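You operate a simulated robot arm through the tools that you are given. There is no shell and no other tool.

The job below is to be done with a simulated robot arm. You get a single attempt, and the scene is never put back.

## Task
Park the magnifier, move the disc to the green tray, wipe the soot off the glass and light the table.
Fine: use the felt block and put it back. What is to be rubbed or washed off counts as gone when no trace of it is left.

It is judged by the outcome, as a careful person would: the job done as asked, and still so three seconds after it is handed in. It fails if anything else is knocked over, pushed out of place, dropped, spilled or broken.

## Robot
A 7-joint arm with a two-finger parallel gripper, fixed in place. Base frame: the origin is at the foot of the arm, x ahead of it, y to its left, z up; the work surface is at about z = 935. Lengths are in mm, angles in degrees, forces in N, time in s.
With the tool pointing down near the work surface it reaches from about 340 to 780 mm from the base axis. Its first joint turns from -166.0 to 166.0 degrees. Payload 3.91 kg.
Tool frame: the origin (TCP) lies between the finger pads and is the grasp point; the fingertips stand 30 mm ahead of it; z points along the fingers, y is the line along which they close. Largest opening 110 mm; finger width 20, thickness 10; the body of the gripper, 48 by 112 mm, starts 55 mm behind the TCP.
Orientation is that of the tool frame in the base frame, as a unit quaternion [x, y, z, w]. With the fingers straight down and closing along the base's y, the tool's x points along the base's -x, its y along +y and its z along -z.

## Interface
- The arm moves only by the tool jog_arm. Its argument "deltas" is a list of rows, each an object (a shift or turn left out is 0, a gripper value left out holds the last) with "travel": the shift along the tool's x, y, z in units of 40 mm (1.0 is 40 mm), a list of three; "delta_rot": the turn, a rotation vector about the tool's x, y, z in units of 4 degrees (1.0 is 4 degrees), a list of three; "gripper": the opening, from 0 (shut) to 1 (fully open). In form: [{"travel": [tx, ty, tz], "delta_rot": [wx, wy, wz], "gripper": gripper}, ...]. A call has 1 to 20 rows; each row shifts and turns the commanded pose from where the row before left it, along the tool's axes as they then stand. A call with a number of a shift or a turn outside -1 to 1 is refused whole. Rows are played at 5 a second. More than 50 mm and 8.6 degrees between two rows, or a gripper value outside its range, and nothing of the call is played. Where a pose cannot be reached the arm comes as near as it can. A force on the tool above 90 N (or 10 N above the force at the start of the call, whichever is more), or a blocked arm, ends the call early, and 0.2 s more pass. The fingers move at their own pace (about 153 mm/s each) and stop on an object; they squeeze with about 34 N. The grip force told is the motor's: it shows also when the fingers shut on nothing. Time passes only in rows, and 0.2 s behind the last, so rows that do not move let the fingers close. The reply holds the time, the measured pose of the TCP, the force on the tool along the base axes, the opening and the grip force, in the units named above and with some noise, with the torque about the TCP (base axes, N m) and any sound that the robot's microphone picked up, and new pictures: "show" is both (left out), scene, wrist or none.
- Cameras (640 x 400 px; columns grow to the right, rows downward): "scene" is fixed at [47.3, 636.4, 1539.5]; the picture's right is [-0.63, -0.78, 0.00], its down [-0.74, 0.59, -0.31] and it looks along [0.24, -0.19, -0.95] (base axes); focal length 214 px, centre (320, 200). "wrist" rides on the gripper at [77, 7, -114] in the tool frame; the picture's right is [-0.09, 1.00, 0.00], its down [-0.80, -0.07, -0.59] and it looks along [-0.59, -0.05, 0.80] (tool axes); focal length 270 px, centre (320, 200). There is no depth. A picture from a camera that has moved, and an enlarged one, comes with that camera's place and axes in the base frame and with its lens. The place of the scene camera against the robot may be out by one fixed shift of up to 18 mm in any direction.
- move_column(by): slides the trunk up (or, below 0, down) by that many mm; the arm rides with it, the base frame stays. It gives what a move gives, with no picture.
- enlarge(camera, box): a new picture of the part [left, top, right, bottom] of that camera's present view, enlarged. No time passes.
- close_job(): hands the job in; it is judged then, once.

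Nothing tells you positions but the pictures and the camera data. Unless the task says otherwise, let go and move clear before handing in.

The tools are called after "Call:" as name(argument=value, ...) on one line, values as JSON. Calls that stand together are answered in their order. jog_arm: Moves the arm, as the interface text tells. Its arguments: {"type":"object","properties":{"deltas":{"type":"array"},"show":{"type":"string","enum":["both","scene","wrist","none"]}},"required":["deltas"]} The other tools are called the same way: move_column (by) slides the trunk up or down; enlarge (camera, box) takes an enlarged picture of a part of a camera's view; close_job () hands the job in.

At the start:

```text
t: 0.0
ee_pos: [258.9, 412.1, 1205.6]
ee_rot: [0.001, 1.0, 0.0, 0.0]
wrist_force: [-0.5, 1.1, 0.7]
moment: [0.0, -0.02, 0.01]
finger_gap: 109.8
finger_force: 0.0
trunk travel left (down, up): [-550.0, 60.0]
```

scene: 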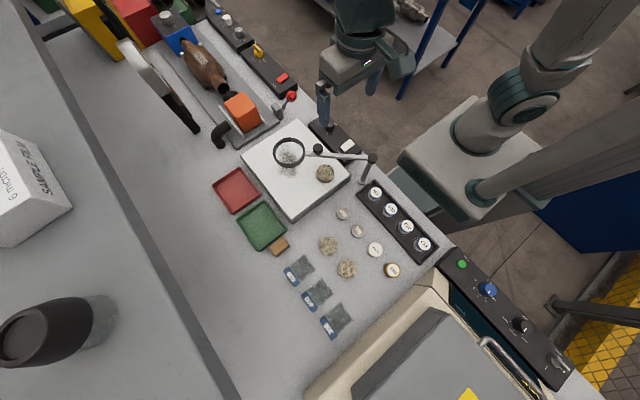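
wrist: 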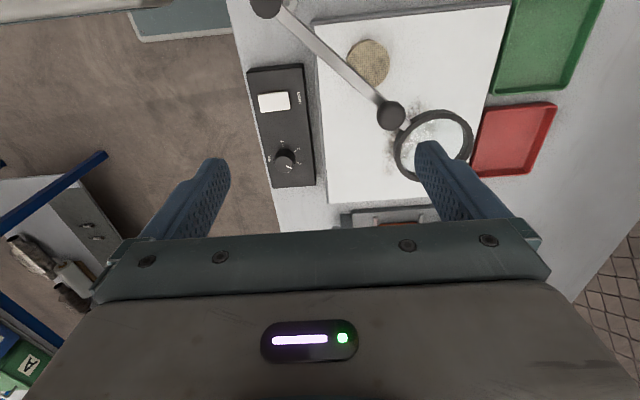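

I see a light table (white plate) with a disc on it, a jointed-arm magnifier above it, red and green trays, and a control box with a rocker and knob. I'll look closer before moving.

Call:
enlarge(camera="scene", box=[230, 100, 390, 200])

Call:
enlarge(camera="scene", box=[200, 160, 440, 310])

Call:
enlarge(camera="wrist", box=[240, 0, 560, 200])

Call:
enlarge(camera="scene", box=[100, 0, 340, 150])

```text
4.00 times, centred on (310, 150) of scene
camera zoom: at [47.3, 636.4, 1539.5], right [-0.63, -0.78, 0.0], down [-0.74, 0.59, -0.31], along [0.24, -0.19, -0.95], focal length 858 px, centre (360, 400)
```

zoom: 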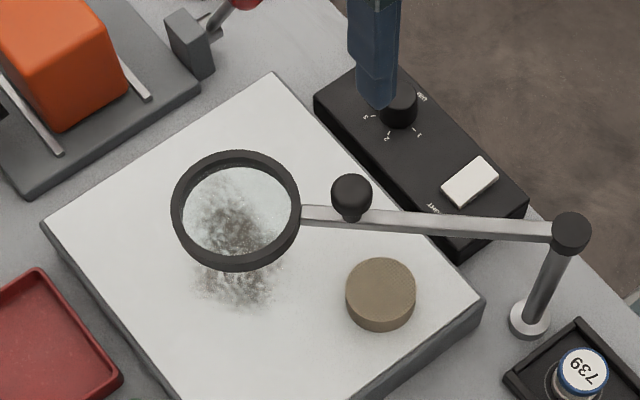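

```text
2.67 times, centred on (320, 235) of scene
camera zoom: at [47.3, 636.4, 1539.5], right [-0.63, -0.78, 0.0], down [-0.74, 0.59, -0.31], along [0.24, -0.19, -0.95], focal length 572 px, centre (320, 107)
```

zoom: 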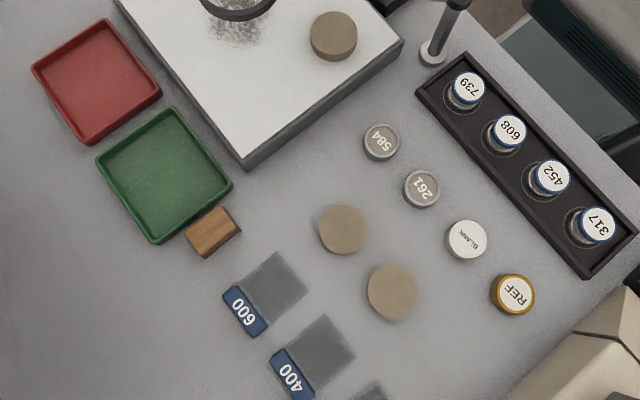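

```text
2.00 times, centred on (400, 100) of wrist
camera zoom: at [181.3, 419.4, 1321.6], right [0.09, 1.0, 0.0], down [0.8, -0.07, 0.59], along [0.59, -0.05, -0.8], focal length 541 px, centre (160, 400)
```

zoom: 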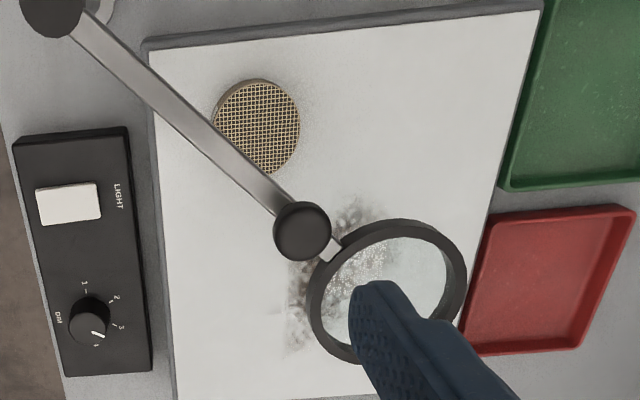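

```text
2.67 times, centred on (220, 75) of scene
camera zoom: at [47.3, 636.4, 1539.5], right [-0.63, -0.78, 0.0], down [-0.74, 0.59, -0.31], along [0.24, -0.19, -0.95], focal length 572 px, centre (587, 533)
```

zoom: 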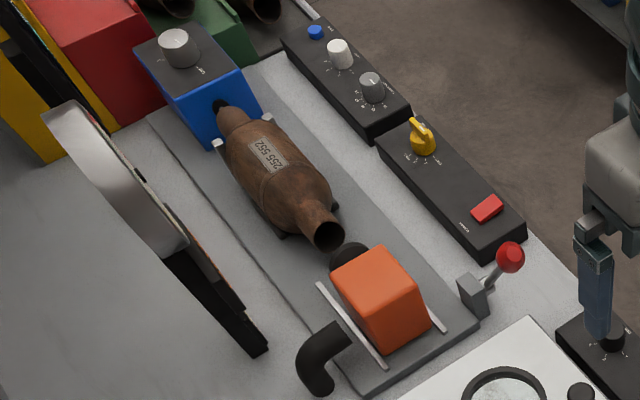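

The glass spans roughly x 198–458, y 402–621. The magnifier post is near (169, 373), its knob near (266, 471, 1090), the green tray near (244, 692) and a small wooden block near (162, 685). I'll look closely at the controls and the block next.

Call:
enlarge(camera="wrist", box=[240, 60, 336, 190])

Call:
enlarge(camera="scene", box=[230, 195, 310, 265])

Call:
jog_arm(deltas=[{"travel": [1, 0, -0.5]}, {"travel": [1, 0, -0.5]}, {"travel": [0.5, 1, -0.5]}, {"travel": [0, 1, 0]}, {"travel": [0, 1, 0]}, {"travel": [0, 1, 0]}])

```text
3.08 times, centred on (288, 125) of wrist
camera zoom: at [181.3, 419.4, 1321.6], right [0.09, 1.0, 0.0], down [0.8, -0.07, 0.59], along [0.59, -0.05, -0.8], focal length 832 px, centre (418, 431)
```

zoom: 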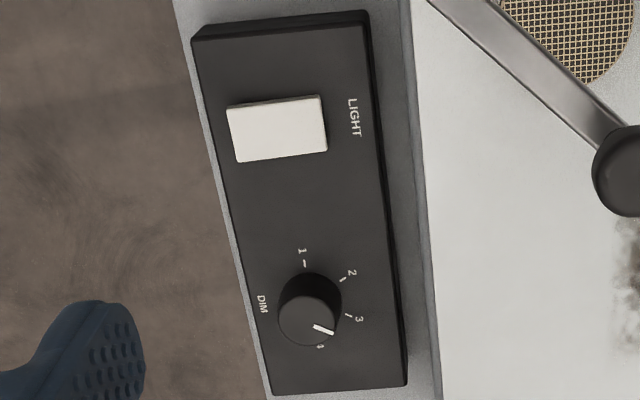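

```text
5.71 times, centred on (270, 230) of scene
camera zoom: at [47.3, 636.4, 1539.5], right [-0.63, -0.78, 0.0], down [-0.74, 0.59, -0.31], along [0.24, -0.19, -0.95], focal length 1226 px, centre (606, 29)
```

zoom: 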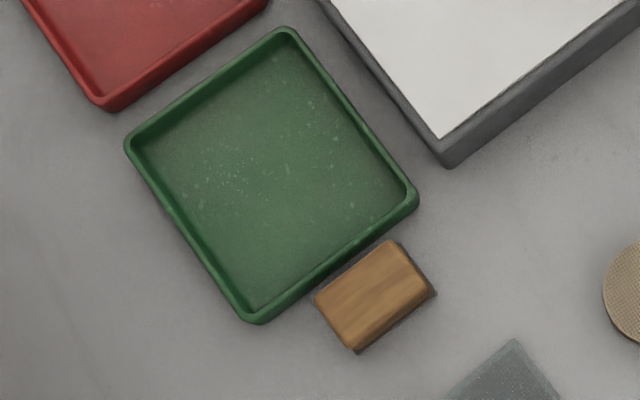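

```text
t: 1.4
ee_pos: [158.7, 572.6, 1267.0]
ee_rot: [0.001, 1.0, 0.0, 0.0]
wrist_force: [0.2, 0.2, 0.2]
moment: [-0.02, 0.01, -0.01]
finger_gap: 110.1
finger_force: 0.1
trunk travel left (down, up): [-550.0, 60.0]
camera wrist: at [81.0, 581.4, 1382.1], right [0.09, 1.0, 0.0], down [0.8, -0.07, 0.59], along [0.59, -0.05, -0.8], focal length 270 px, centre (320, 200)
```

scene: 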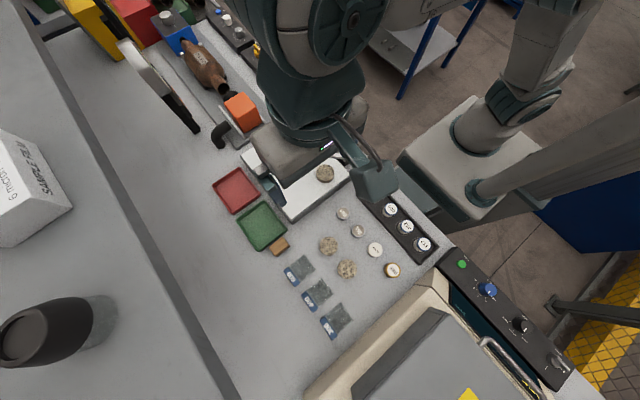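
wrist: 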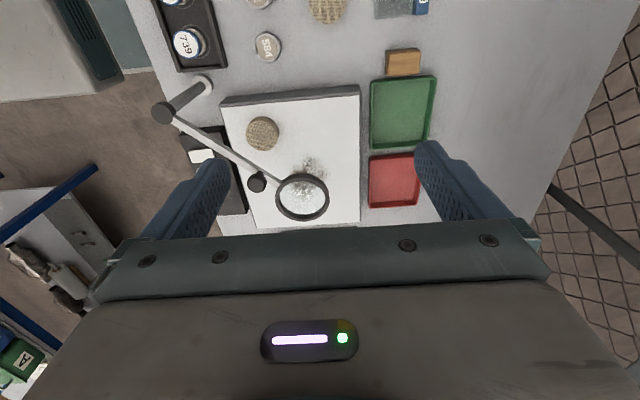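

Call:
enlarge(camera="wrist", box=[130, 60, 350, 240])

Call:
enlarge(camera="wrist", box=[340, 0, 480, 120])

Call:
enlarge(camera="wrist", box=[140, 0, 360, 120])

```text
2.22 times, centred on (240, 150) of wrist
camera zoom: at [81.0, 581.4, 1382.1], right [0.09, 1.0, 0.0], down [0.8, -0.07, 0.59], along [0.59, -0.05, -0.8], focal length 601 px, centre (498, 311)
```

zoom: 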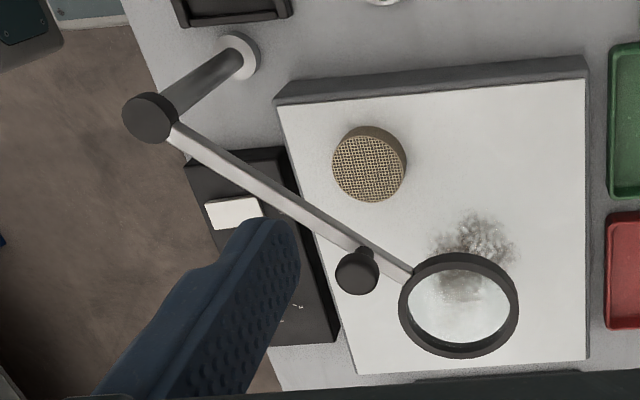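

```text
3.33 times, centred on (410, 60) of wrist
camera zoom: at [81.0, 581.4, 1382.1], right [0.09, 1.0, 0.0], down [0.8, -0.07, 0.59], along [0.59, -0.05, -0.8], focal length 901 px, centre (20, 667)
```

zoom: 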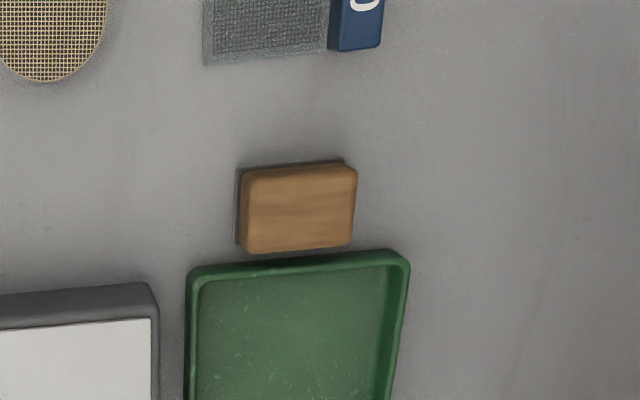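

```text
2.91 times, centred on (250, 60) of wrist
camera zoom: at [81.0, 581.4, 1382.1], right [0.09, 1.0, 0.0], down [0.8, -0.07, 0.59], along [0.59, -0.05, -0.8], focal length 786 px, centre (524, 607)
```

zoom: 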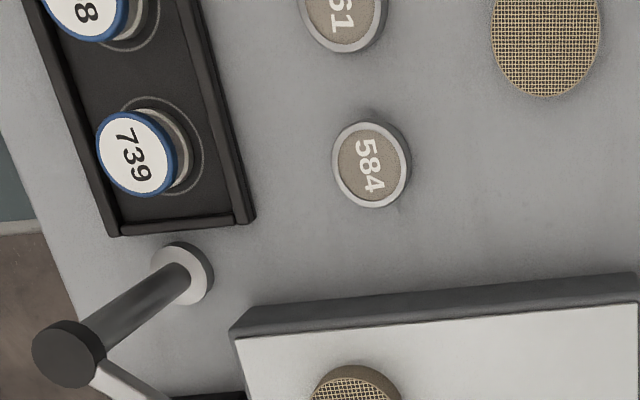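

No parking fixture shows, so I'll swing the lens clear of the glass. Triangulating gives the knob at about (271, 478, 1075), the lens at (321, 534, 1045) and the post at (171, 388). I'll go above the knob, turn the gripper tangential to the swing and check.

Call:
jog_arm(deltas=[{"travel": [-0.7, -0.59, 0.54]}, {"travel": [-0.7, -0.59, 0.54]}, {"travel": [-0.7, -0.59, 0.54]}, {"travel": [-0.7, -0.59, 0.54]}, {"delta_rot": [0, 0, -1]}, {"delta_rot": [0, 0, -1]}, {"delta_rot": [0, 0, -1]}, {"delta_rot": [0, 0, -1]}, {"delta_rot": [0, 0, -1]}, {"delta_rot": [0, 0, -1]}, {"delta_rot": [0, 0, -1]}, {"delta_rot": [0, 0, -1]}, {"delta_rot": [0, 0, -1]}, {"delta_rot": [0, 0, -1]}, {"delta_rot": [0, 0, -1], "gripper": 0.5}, {}])

```text
t: 4.8
ee_pos: [271.1, 476.7, 1180.4]
ee_rot: [-0.374, 0.927, 0.0, -0.001]
wrist_force: [-0.4, 0.4, -0.1]
moment: [0.01, 0.02, 0.02]
finger_gap: 55.0
finger_force: 0.1
trunk travel left (down, up): [-550.0, 60.0]
camera wrist: at [209.9, 429.6, 1295.1], right [-0.63, 0.78, 0.0], down [0.63, 0.51, 0.59], along [0.46, 0.37, -0.8], focal length 270 px, centre (320, 200)
```

scene: 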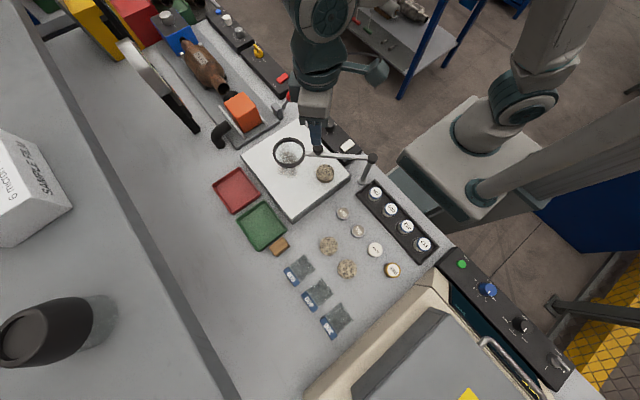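
wrist: 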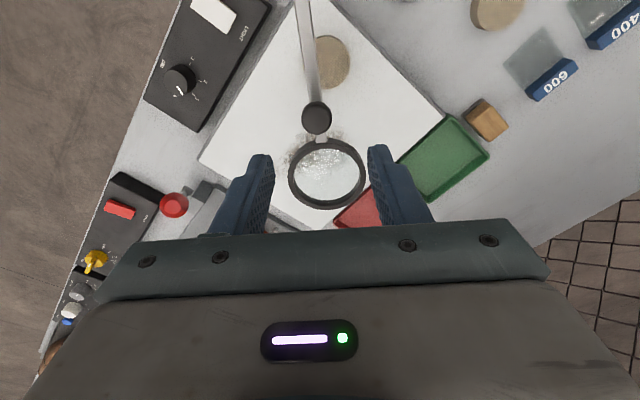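

The knob is almost exactly under the gripper, so I'll lower with the fingers either side of it and narrow the gap.

Call:
jog_arm(deltas=[{"travel": [0, 0, 0.85]}, {"travel": [0, 0, 0.85]}, {"travel": [0, 0, 0.85]}, {"gripper": 0.36}, {}])

Call:
enlarge(camera="scene", box=[230, 80, 400, 200])

```text
t: 6.0
ee_pos: [272.3, 477.4, 1075.8]
ee_rot: [-0.374, 0.928, 0.0, 0.0]
wrist_force: [-0.4, -0.7, -0.6]
moment: [-0.02, 0.04, 0.02]
finger_gap: 39.7
finger_force: 0.1
trunk travel left (down, up): [-550.0, 60.0]
camera wrist: at [211.6, 429.2, 1191.9], right [-0.63, 0.78, 0.0], down [0.63, 0.51, 0.59], along [0.46, 0.37, -0.8], focal length 270 px, centre (320, 200)
```

scene: 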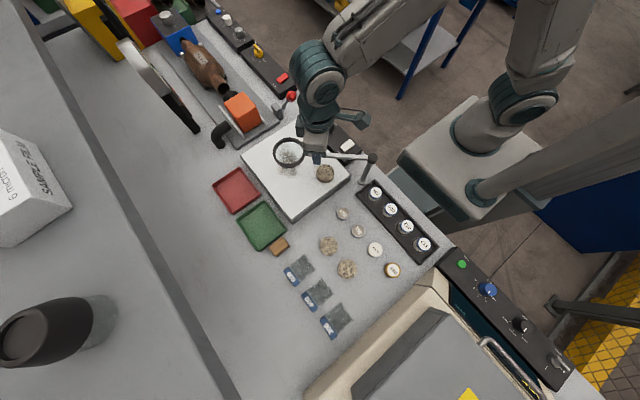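
wrist: 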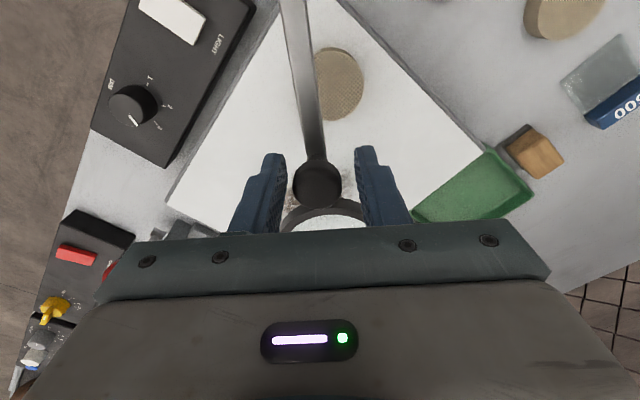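

```text
3.33 times, centred on (315, 140) of scene
camera zoom: at [47.3, 636.4, 1539.5], right [-0.63, -0.78, 0.0], down [-0.74, 0.59, -0.31], along [0.24, -0.19, -0.95], focal length 715 px, centre (337, 400)
```

zoom: 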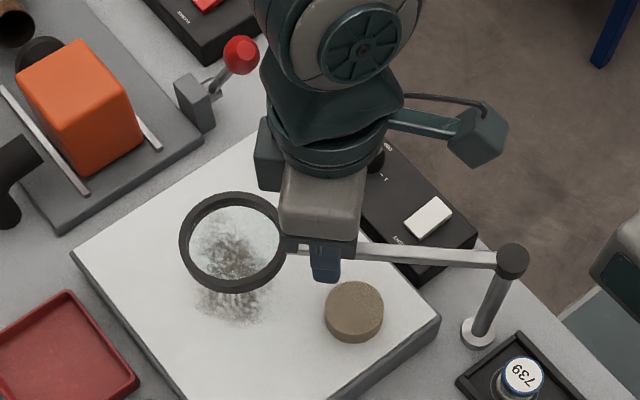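

The knob and bar are caged between the fingers. I'll start the swing counter-clockwise along the arc about the post.

Call:
jog_arm(deltas=[{"travel": [0, 0.2356, 0], "delta_rot": [0, 0, -1]}, {"travel": [0, 0.2356, 0], "delta_rot": [0, 0, -1]}, {"travel": [0, 0.2356, 0], "delta_rot": [0, 0, -1]}, {"travel": [0, 0.2356, 0], "delta_rot": [0, 0, -1]}, {"travel": [0, 0.2356, 0], "delta_rot": [0, 0, -1]}])

```text
t: 7.2
ee_pos: [233.2, 506.3, 1077.1]
ee_rot: [-0.53, 0.848, -0.001, 0.0]
wrist_force: [0.8, 0.6, 0.1]
moment: [-0.04, 0.0, -0.01]
finger_gap: 39.4
finger_force: 0.0
trunk travel left (down, up): [-550.0, 60.0]
camera wrist: at [193.9, 440.8, 1192.9], right [-0.86, 0.51, 0.0], down [0.41, 0.69, 0.59], along [0.31, 0.51, -0.8], focal length 270 px, centre (320, 200)
```

scene: 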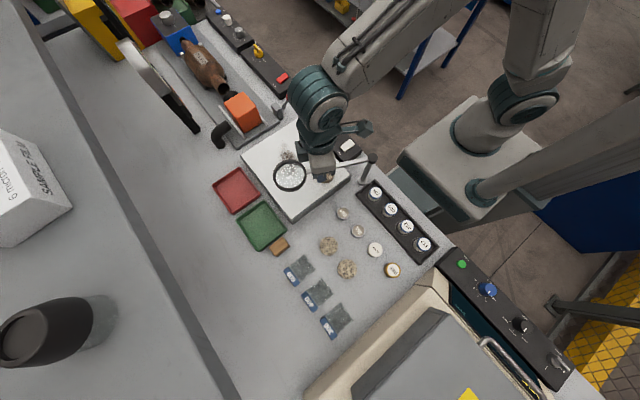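
wrist: 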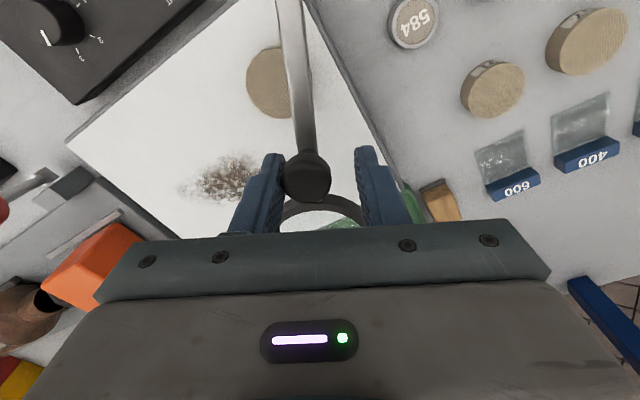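

The magnifier swings freely, so I'll carry on.

Call:
jog_arm(deltas=[{"travel": [0, 0.2356, 0], "delta_rot": [0, 0, -1]}, {"travel": [0, 0.2356, 0], "delta_rot": [0, 0, -1]}, {"travel": [0, 0.2356, 0], "delta_rot": [0, 0, -1]}, {"travel": [0, 0.2356, 0], "delta_rot": [0, 0, -1]}, {"travel": [0, 0.2356, 0], "delta_rot": [0, 0, -1]}, {"travel": [0, 0.2356, 0], "delta_rot": [0, 0, -1]}, {"travel": [0, 0.2356, 0], "delta_rot": [0, 0, -1]}, {"travel": [0, 0.2356, 0], "delta_rot": [0, 0, -1]}, {"travel": [0, 0.2356, 0], "delta_rot": [0, 0, -1]}, {"travel": [0, 0.2356, 0], "delta_rot": [0, 0, -1]}])

```text
t: 9.4
ee_pos: [157.9, 517.9, 1077.1]
ee_rot: [0.784, -0.62, 0.002, -0.002]
wrist_force: [52.0, -8.2, 5.1]
moment: [-0.08, -0.64, -0.26]
finger_gap: 63.9
finger_force: 24.5
trunk travel left (down, up): [-550.0, 60.0]
camera wrist: at [167.2, 441.5, 1193.2], right [-0.99, -0.14, -0.01], down [-0.12, 0.8, 0.59], along [-0.08, 0.59, -0.81], focal length 270 px, centre (320, 200)
```

scene: 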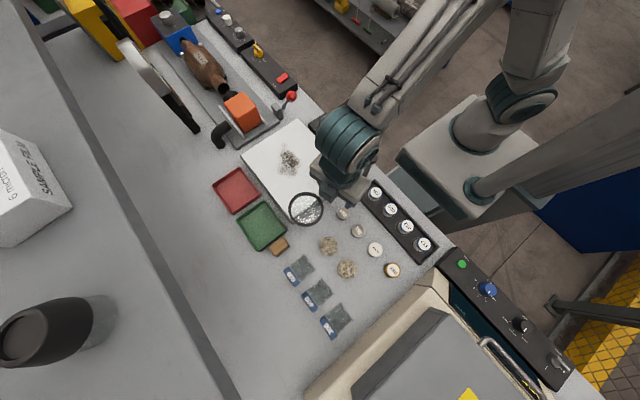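
wrist: 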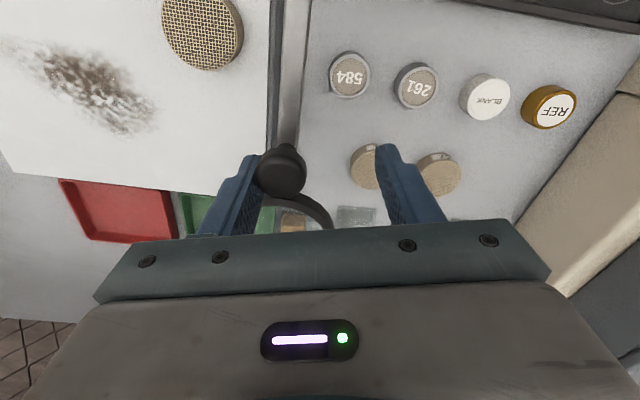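

The arm hit a firm stop at about 88°, with the lens still over the glass edge. That position leaves the glass and switch free for now, so I'll back off, do the other jobs, and try parking on the other side last.

Call:
jog_arm(deltas=[{"travel": [0.0189, -0.2349, 0], "delta_rot": [0, 0, 1]}, {"travel": [0.0189, -0.2349, 0], "delta_rot": [0, 0, 1]}, {"travel": [0, 0, 0], "gripper": 0.6}, {}, {"travel": [0, 0, -1]}, {"travel": [0, 0, -1]}, {"travel": [0, 0, -1]}])

Call:
enlarge(camera="scene", box=[230, 100, 400, 250])

```text
t: 11.0
ee_pos: [159.9, 522.0, 1199.8]
ee_rot: [0.743, -0.67, 0.0, 0.0]
wrist_force: [0.0, -0.2, -0.3]
moment: [0.0, 0.01, 0.01]
finger_gap: 66.1
finger_force: 0.1
trunk travel left (down, up): [-550.0, 60.0]
camera wrist: at [160.3, 445.0, 1315.1], right [-1.0, -0.02, 0.0], down [-0.01, 0.8, 0.59], along [-0.01, 0.59, -0.8], focal length 270 px, centre (320, 200)
```

scene: 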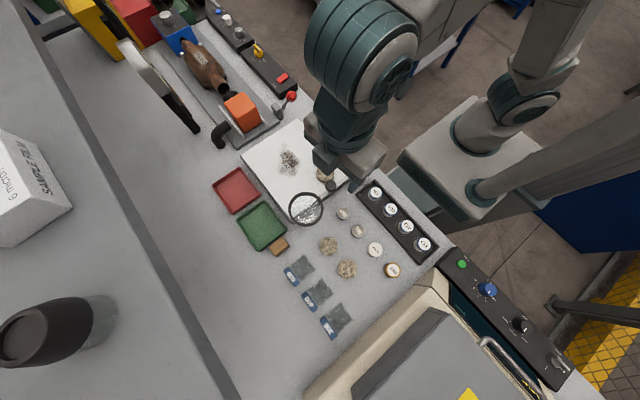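
wrist: 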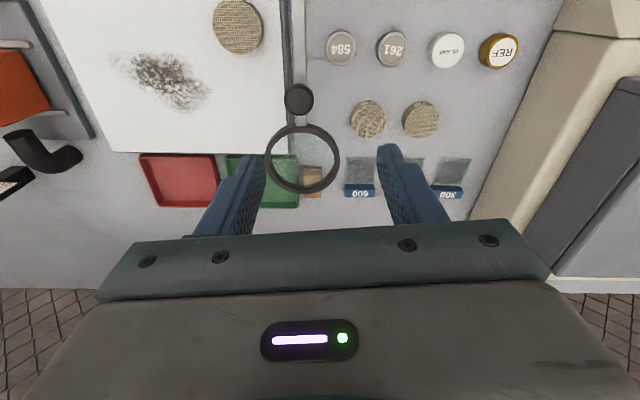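

```text
2.67 times, centred on (315, 175) of scene
camera zoom: at [47.3, 636.4, 1539.5], right [-0.63, -0.78, 0.0], down [-0.74, 0.59, -0.31], along [0.24, -0.19, -0.95], focal length 572 px, centre (333, 267)
```

zoom: 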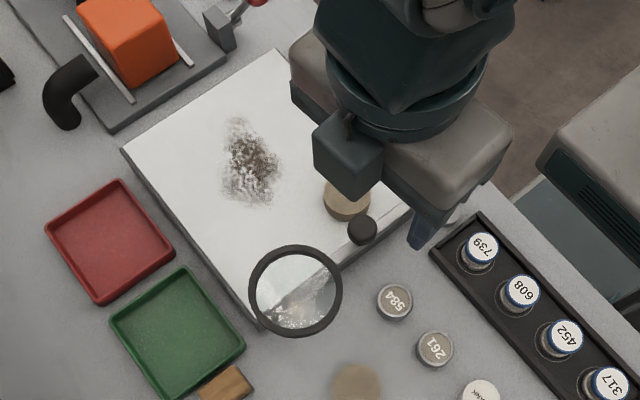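

The lens is at (176, 586) and still overlaps the glass edge, so the counter-clockwise side isn't a parking place. Next I'll go to the light switch near (279, 351) and look at it closely.

Call:
jog_arm(deltas=[{"travel": [0.912, -0.504, 0.2]}, {"travel": [0.912, -0.504, 0.2]}, {"travel": [0.912, -0.504, 0.2]}, {"travel": [0.912, -0.504, 0.2], "gripper": 0}, {"travel": [0.912, -0.504, 0.2]}, {}])

Call:
enlarge(camera="wrist", box=[200, 40, 440, 200])

```text
t: 12.4
ee_pos: [282.2, 350.2, 1159.7]
ee_rot: [0.743, -0.669, 0.0, 0.0]
wrist_force: [0.4, 0.0, 0.6]
moment: [-0.02, -0.01, 0.01]
finger_gap: 0.0
finger_force: 33.6
trunk travel left (down, up): [-550.0, 60.0]
camera wrist: at [282.6, 274.1, 1275.2], right [-1.0, -0.02, 0.0], down [-0.01, 0.8, 0.59], along [-0.01, 0.59, -0.8], focal length 270 px, centre (320, 200)
```

scene: 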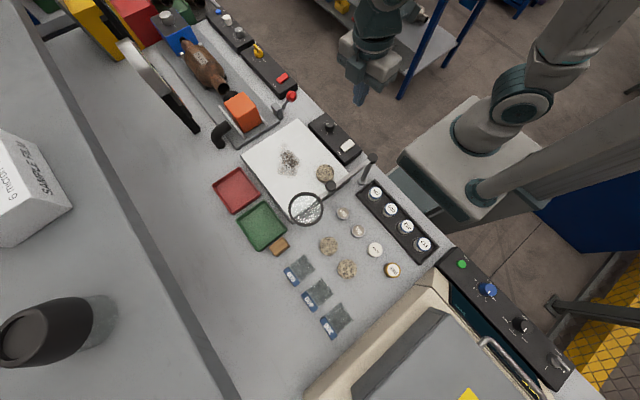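
wrist: 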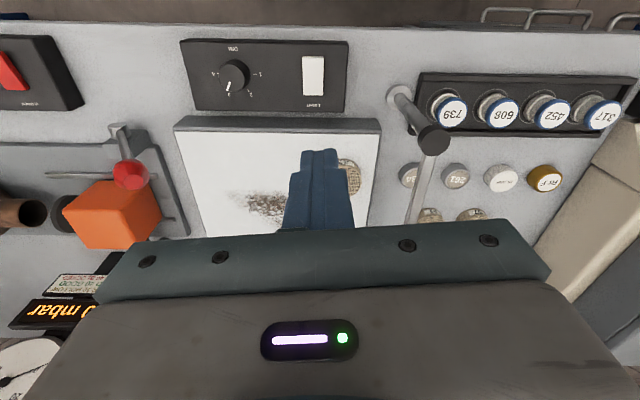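

```text
2.50 times, centred on (320, 120) of wrist
camera zoom: at [282.6, 274.1, 1275.2], right [-1.0, -0.02, 0.0], down [-0.01, 0.8, 0.59], along [-0.01, 0.59, -0.8], focal length 676 px, centre (320, 400)
```

zoom: 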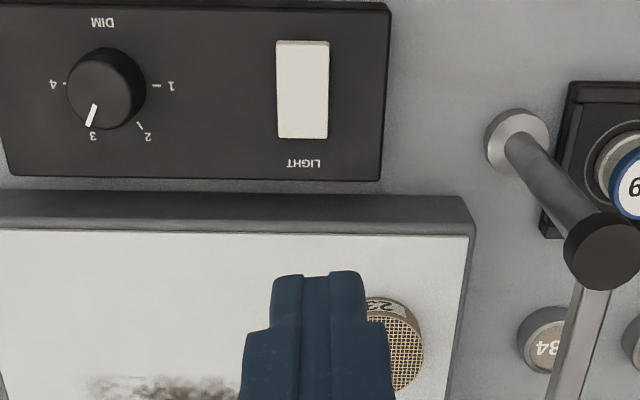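

The LIGHT rocker's long side runs along y, near (288, 345). I'll go lower over it for a closer look before pressing.

Call:
jog_arm(deltas=[{"travel": [0.14, -0.136, 0.8]}, {"travel": [0, 0, 0.9]}, {"travel": [0, 0, 0.8]}, {}], show="wrist")

Call:
enlarge(camera="wrist", box=[260, 80, 420, 220])

Call:
enlarge(camera="scene", box=[300, 100, 380, 170])

```text
t: 13.4
ee_pos: [287.6, 346.7, 1057.5]
ee_rot: [0.743, -0.67, 0.0, 0.0]
wrist_force: [-0.4, 0.7, -0.4]
moment: [0.03, 0.0, -0.01]
finger_gap: 0.1
finger_force: 34.1
trunk travel left (down, up): [-550.0, 60.0]
camera wrist: at [287.9, 269.8, 1173.1], right [-1.0, -0.02, 0.0], down [-0.01, 0.8, 0.59], along [-0.01, 0.59, -0.8], focal length 270 px, centre (320, 200)
```

wrist: 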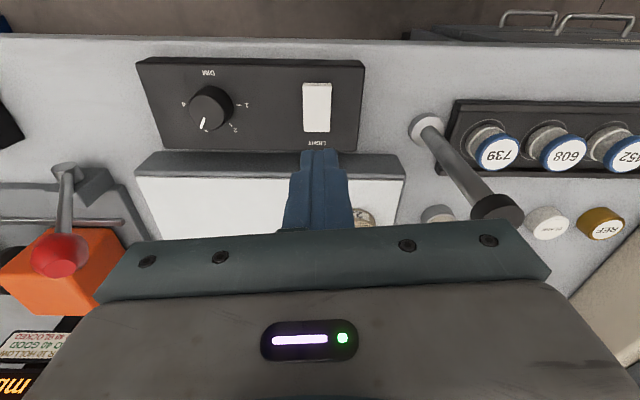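

```text
2.86 times, centred on (340, 150) of wrist
camera zoom: at [287.9, 269.8, 1173.1], right [-1.0, -0.02, 0.0], down [-0.01, 0.8, 0.59], along [-0.01, 0.59, -0.8], focal length 772 px, centre (263, 343)
```

zoom: 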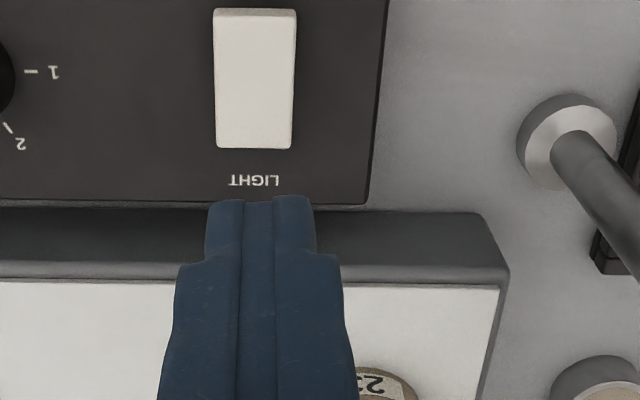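

```text
5.71 times, centred on (340, 135) of scene
camera zoom: at [47.3, 636.4, 1539.5], right [-0.63, -0.78, 0.0], down [-0.74, 0.59, -0.31], along [0.24, -0.19, -0.95], focal length 1226 px, centre (206, 571)
```

zoom: 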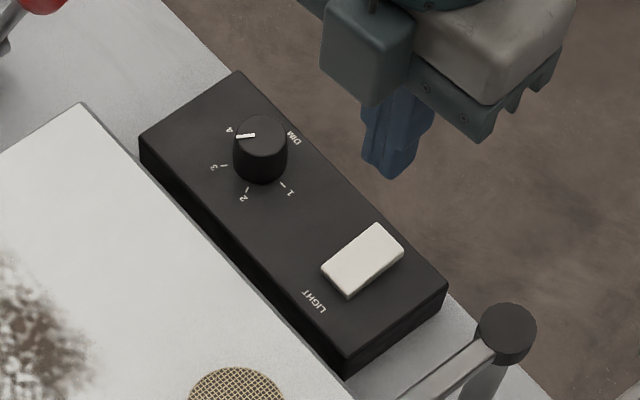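

Call:
enlarge(camera="scene", box=[336, 134, 360, 155])

Call:
enlarge(camera="wrist", box=[290, 70, 346, 150])

```text
16.00 times, centred on (348, 144) of scene
camera zoom: at [47.3, 636.4, 1539.5], right [-0.63, -0.78, 0.0], down [-0.74, 0.59, -0.31], along [0.24, -0.19, -0.95], focal length 3432 px, centre (-128, 1088)
```

zoom: 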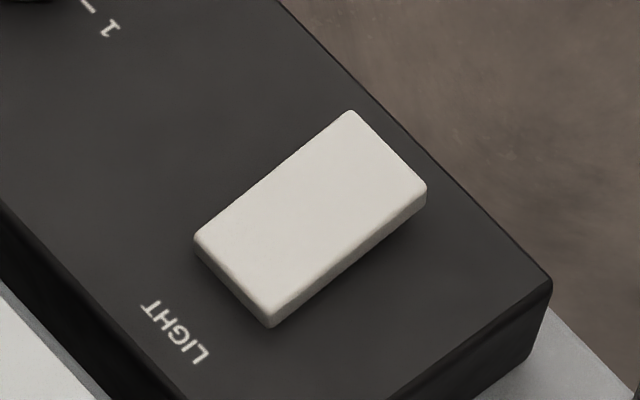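

```text
5.00 times, centred on (318, 110) of wrist
camera zoom: at [287.9, 269.8, 1173.1], right [-1.0, -0.02, 0.0], down [-0.01, 0.8, 0.59], along [-0.01, 0.59, -0.8], focal length 1351 px, centre (330, 650)
```

zoom: 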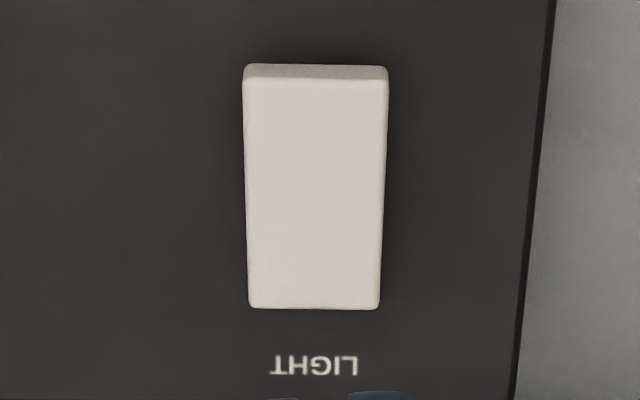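

I can't tell which end is raised. I'll lower onto the +y end, near the LIGHT label, in small steps and watch the force.

Call:
jog_arm(deltas=[{"travel": [-0.08, 0, 0.9]}, {"travel": [0, 0, 0.3]}, {}], show="scene")

Call:
enlarge(camera="wrist", box=[260, 20, 420, 180])

Call:
enlarge(camera="scene", box=[300, 90, 400, 180])

```text
t: 14.2
ee_pos: [286.5, 348.2, 1007.6]
ee_rot: [0.743, -0.669, 0.0, 0.0]
wrist_force: [-1.1, 0.9, -0.8]
moment: [0.02, -0.03, -0.01]
finger_gap: 0.1
finger_force: 33.7
trunk travel left (down, up): [-550.0, 60.0]
```

scene: 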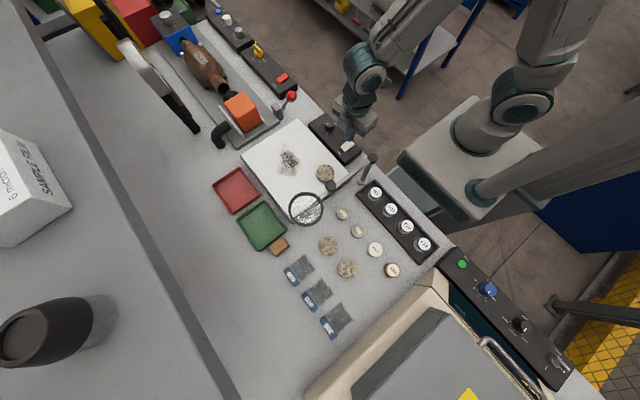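

```text
2.50 times, centred on (340, 100) of wrist
camera zoom: at [286.8, 272.4, 1124.3], right [-1.0, -0.02, 0.0], down [-0.01, 0.8, 0.59], along [-0.01, 0.59, -0.8], focal length 676 px, centre (270, 450)
```

zoom: 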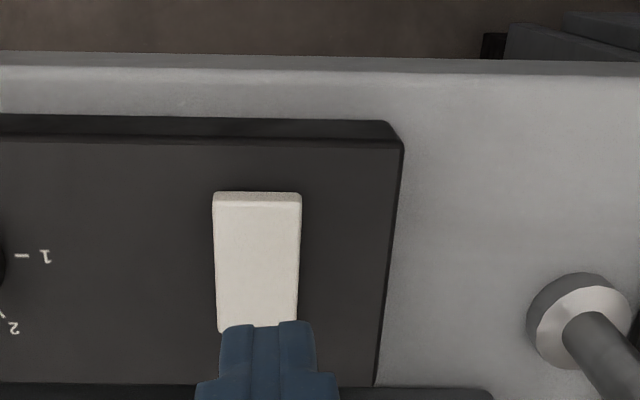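

```text
4.44 times, centred on (350, 135) of scene
camera zoom: at [47.3, 636.4, 1539.5], right [-0.63, -0.78, 0.0], down [-0.74, 0.59, -0.31], along [0.24, -0.19, -0.95], focal length 953 px, centre (187, 489)
```

zoom: 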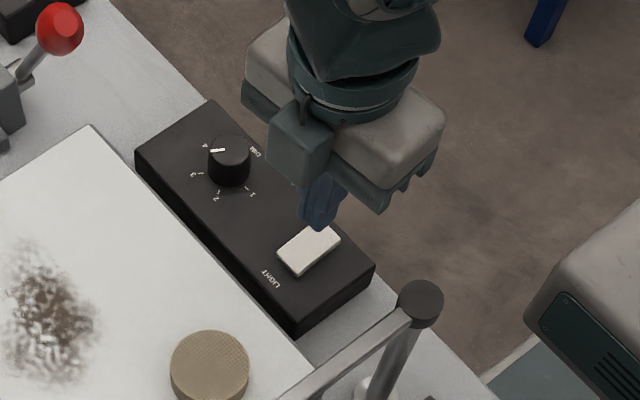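

Call:
jog_arm(deltas=[{"travel": [0, 0, 0.1]}, {"travel": [0, 0, 0.1]}, {"travel": [0, 0, 0.1]}, {}], show="scene")

Call:
enlarge(camera="wrist", box=[260, 20, 420, 180])

```text
t: 15.2
ee_pos: [286.9, 348.7, 998.0]
ee_rot: [0.742, -0.671, 0.001, -0.001]
wrist_force: [-0.9, 0.1, 0.2]
moment: [0.01, -0.01, 0.01]
finger_gap: 0.3
finger_force: 34.2
trunk travel left (down, up): [-550.0, 60.0]
```

scene: 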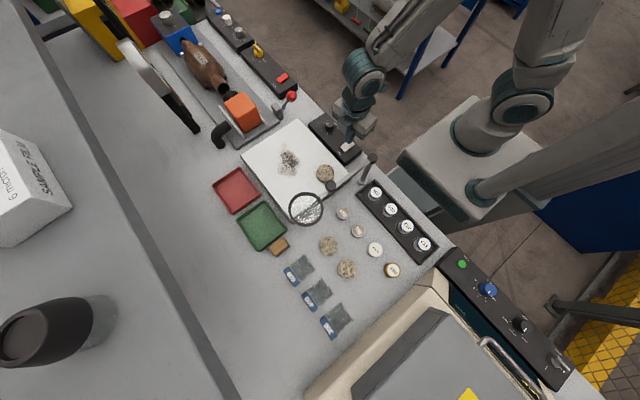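

```text
2.50 times, centred on (340, 100) of wrist
camera zoom: at [287.1, 272.4, 1113.4], right [-1.0, -0.02, 0.0], down [-0.01, 0.8, 0.59], along [-0.01, 0.59, -0.8], focal length 676 px, centre (270, 450)
```

zoom: 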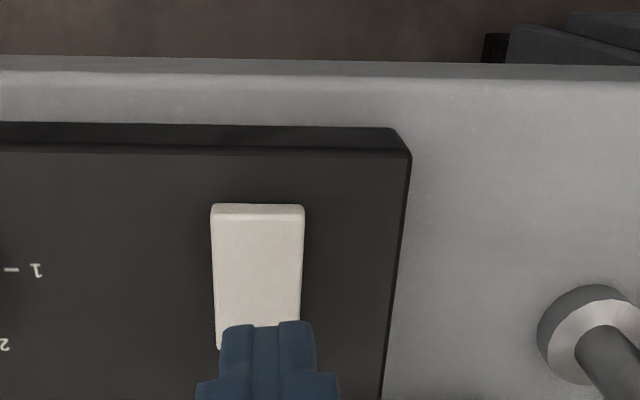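

Call:
jog_arm(deltas=[{"travel": [0, 0, 0.1]}, {"travel": [0, 0, 0.1]}, {}], show="scene")

Call:
enlarge(camera="wrist", box=[260, 20, 420, 180])

```text
t: 16.0
ee_pos: [287.0, 348.9, 989.7]
ee_rot: [0.743, -0.669, 0.0, 0.001]
wrist_force: [0.1, 0.4, -0.4]
moment: [0.02, -0.01, 0.02]
finger_gap: 0.1
finger_force: 34.0
trunk travel left (down, up): [-550.0, 60.0]
```

scene: 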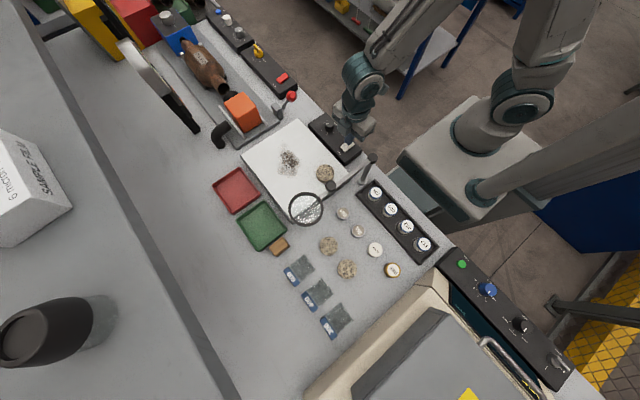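

```text
2.50 times, centred on (340, 100) of wrist
camera zoom: at [287.4, 271.8, 1105.4], right [-1.0, -0.02, 0.0], down [-0.01, 0.8, 0.59], along [-0.01, 0.59, -0.8], focal length 676 px, centre (270, 450)
```

zoom: 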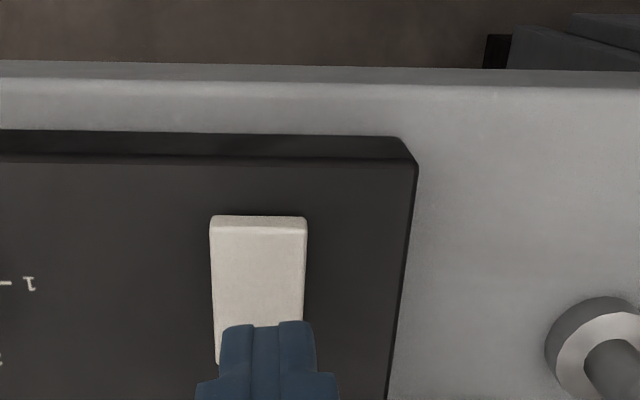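

Call:
jog_arm(deltas=[{"travel": [0, 0, 0.1]}, {"travel": [0, 0, 0.1]}, {}], show="scene")

Call:
enlarge(camera="wrist", box=[260, 20, 420, 180])

```text
t: 16.8
ee_pos: [287.0, 349.2, 982.2]
ee_rot: [0.742, -0.67, -0.001, 0.0]
wrist_force: [0.5, 0.1, 1.3]
moment: [0.0, 0.02, 0.0]
finger_gap: 0.1
finger_force: 33.9
trunk travel left (down, up): [-550.0, 60.0]
```

scene: 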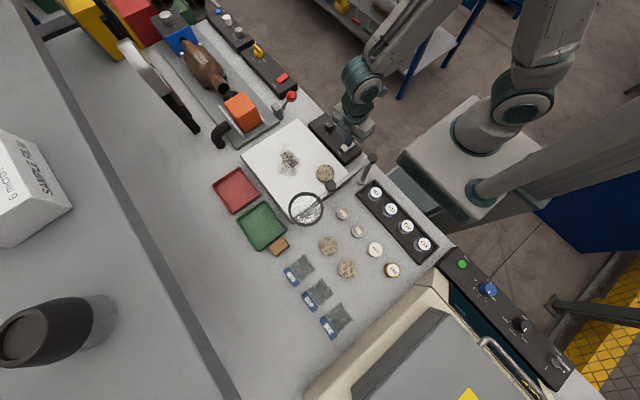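

```text
2.50 times, centred on (340, 100) of wrist
camera zoom: at [287.2, 272.2, 1097.7], right [-1.0, -0.02, 0.0], down [-0.01, 0.8, 0.59], along [-0.01, 0.59, -0.8], focal length 676 px, centre (270, 450)
```

zoom: 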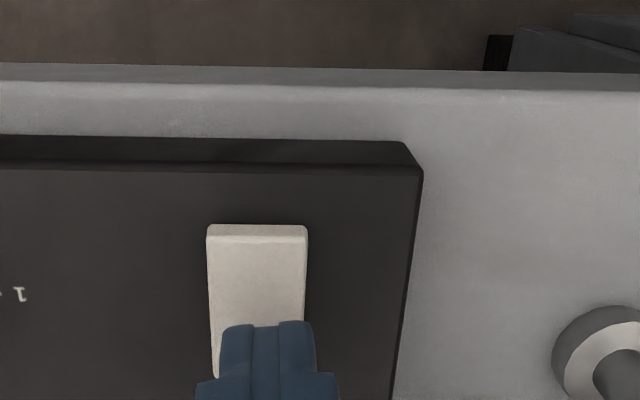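

Call:
jog_arm(deltas=[{"travel": [0, 0, 0.1]}, {}], show="none")

Call:
jog_arm(deltas=[{"travel": [0, 0, 0.1]}, {}], show="scene")

```text
t: 17.4
ee_pos: [287.1, 349.6, 978.3]
ee_rot: [0.742, -0.67, 0.0, 0.0]
wrist_force: [-0.2, -0.1, 0.4]
moment: [0.02, 0.01, 0.02]
finger_gap: 0.0
finger_force: 33.8
trunk travel left (down, up): [-550.0, 60.0]
```

```text
t: 18.0
ee_pos: [287.5, 347.5, 974.0]
ee_rot: [0.743, -0.669, 0.0, 0.0]
wrist_force: [-0.3, 0.4, 0.0]
moment: [0.04, -0.02, 0.02]
finger_gap: 0.3
finger_force: 33.6
trunk travel left (down, up): [-550.0, 60.0]
```

scene: 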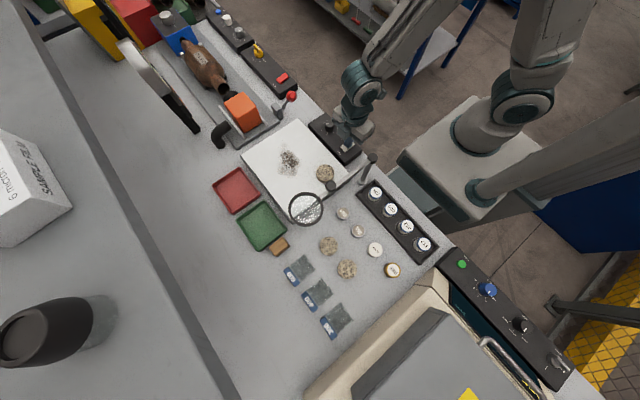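

Call:
enlarge(camera="wrist", box=[220, 20, 420, 180])

Call:
enlarge(camera="scene", box=[310, 90, 400, 180])

```text
2.50 times, centred on (320, 100) of wrist
camera zoom: at [287.3, 271.7, 1089.2], right [-1.0, -0.02, 0.0], down [-0.01, 0.8, 0.59], along [-0.01, 0.59, -0.8], focal length 676 px, centre (320, 450)
```

zoom: 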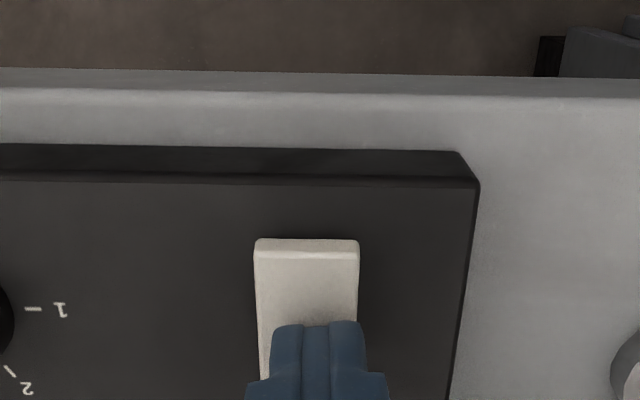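

```text
4.44 times, centred on (355, 135) of scene
camera zoom: at [47.3, 636.4, 1539.5], right [-0.63, -0.78, 0.0], down [-0.74, 0.59, -0.31], along [0.24, -0.19, -0.95], focal length 953 px, centre (164, 489)
```

zoom: 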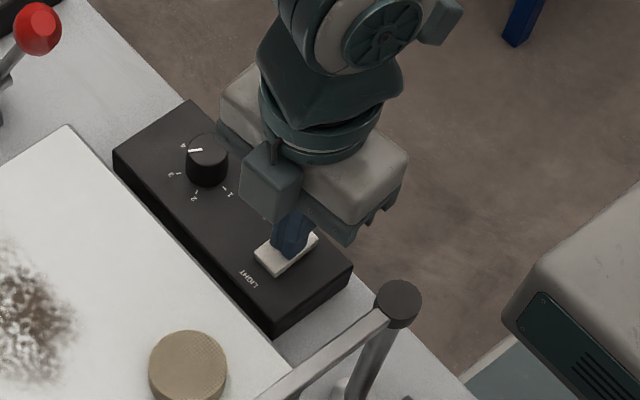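

By triangulation the rocker top is at about z 936, lower than I assumed, with its centre at y≈345. I'll shift to the +y end and keep lowering.

Call:
jog_arm(deltas=[{"travel": [-0.224, -0.02, 0]}, {"travel": [0, 0, 0.1]}, {}], show="none")

Call:
jog_arm(deltas=[{"travel": [0, 0, 0.1]}, {}], show="scene")

Call:
enlarge(camera="wrist", box=[220, 20, 420, 180])

```text
t: 18.8
ee_pos: [287.3, 356.4, 970.0]
ee_rot: [0.743, -0.669, 0.0, 0.0]
wrist_force: [0.5, 0.6, -0.2]
moment: [0.0, 0.01, 0.01]
finger_gap: 0.1
finger_force: 34.6
trunk travel left (down, up): [-550.0, 60.0]
```

```text
t: 19.4
ee_pos: [285.9, 356.0, 970.7]
ee_rot: [0.743, -0.669, 0.0, -0.004]
wrist_force: [1.9, -0.6, 48.3]
moment: [-0.51, 0.07, 0.31]
finger_gap: 0.0
finger_force: 33.6
trunk travel left (down, up): [-550.0, 60.0]
```

scene: 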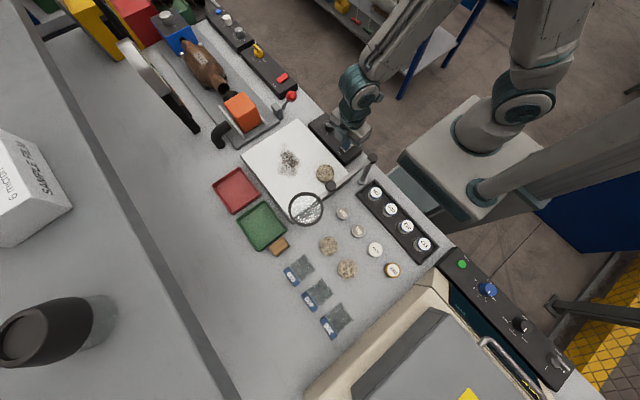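

```text
2.50 times, centred on (320, 100) of wrist
camera zoom: at [286.8, 279.4, 1084.5], right [-1.0, -0.02, -0.01], down [-0.02, 0.8, 0.6], along [-0.01, 0.6, -0.8], focal length 676 px, centre (320, 450)
```

zoom: 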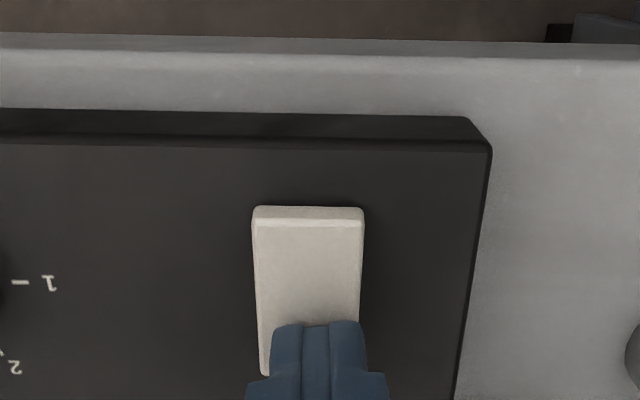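

The +y end is hard and doesn't move, with no light. I'll lift and try the −y end.

Call:
jog_arm(deltas=[{"travel": [0, 0, -0.4]}, {"travel": [0.65, -0.02, 0]}, {"travel": [0, 0, 0.2]}, {}], show="none")

Call:
jog_arm(deltas=[{"travel": [0, 0, 0.08]}, {}], show="scene")

Call:
enlarge(camera="wrist", box=[220, 20, 420, 180])

```text
t: 20.4
ee_pos: [289.5, 331.8, 974.4]
ee_rot: [0.743, -0.669, -0.001, 0.0]
wrist_force: [-1.1, -0.6, 0.4]
moment: [-0.02, 0.04, 0.01]
finger_gap: 0.1
finger_force: 34.1
trunk travel left (down, up): [-550.0, 60.0]
```

```text
t: 21.0
ee_pos: [289.8, 333.5, 971.6]
ee_rot: [0.743, -0.67, 0.001, 0.0]
wrist_force: [-0.3, -0.1, 0.2]
moment: [-0.01, 0.01, -0.01]
finger_gap: 0.0
finger_force: 34.1
trunk travel left (down, up): [-550.0, 60.0]
```

scene: 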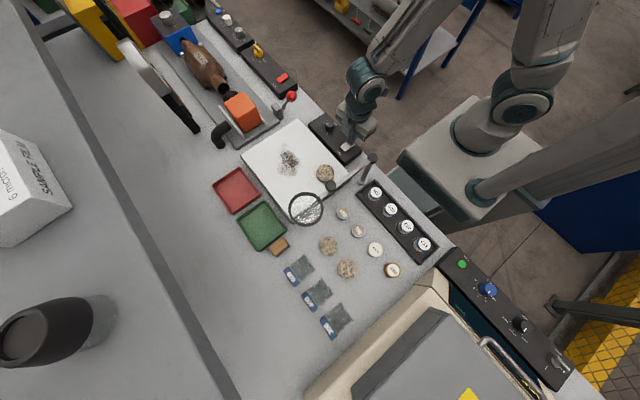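

```text
2.50 times, centred on (320, 100) of wrist
camera zoom: at [290.7, 255.4, 1086.2], right [-1.0, -0.02, 0.0], down [-0.01, 0.8, 0.59], along [-0.01, 0.59, -0.8], focal length 676 px, centre (320, 450)
```

zoom: 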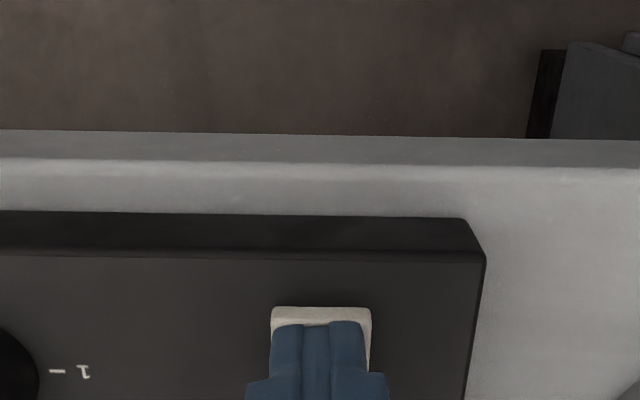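

Call:
jog_arm(deltas=[{"travel": [0, 0, 0.07]}, {}], show="none")

Call:
jog_arm(deltas=[{"travel": [0, 0, 0.05]}, {}], show="scene")

```text
t: 21.6
ee_pos: [290.5, 330.9, 969.7]
ee_rot: [0.743, -0.669, 0.0, -0.001]
wrist_force: [0.5, -4.0, 17.7]
moment: [0.02, -0.03, 0.0]
finger_gap: 0.0
finger_force: 34.5
trunk travel left (down, up): [-550.0, 60.0]
heard: click
```

```text
t: 22.2
ee_pos: [290.2, 331.2, 968.6]
ee_rot: [0.743, -0.67, 0.0, -0.004]
wrist_force: [0.8, -3.3, 52.0]
moment: [0.44, -0.01, -0.31]
finger_gap: 0.2
finger_force: 33.6
trunk travel left (down, up): [-550.0, 60.0]
```

scene: 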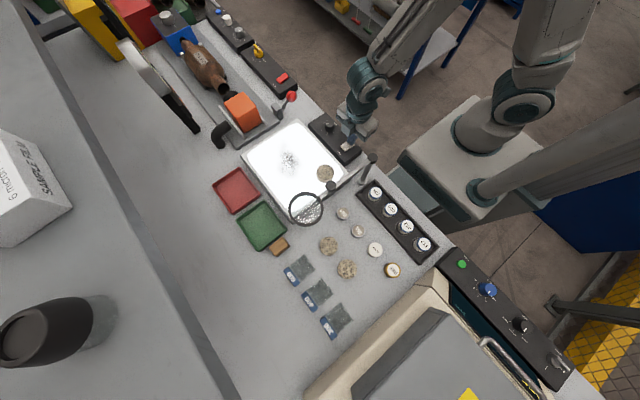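

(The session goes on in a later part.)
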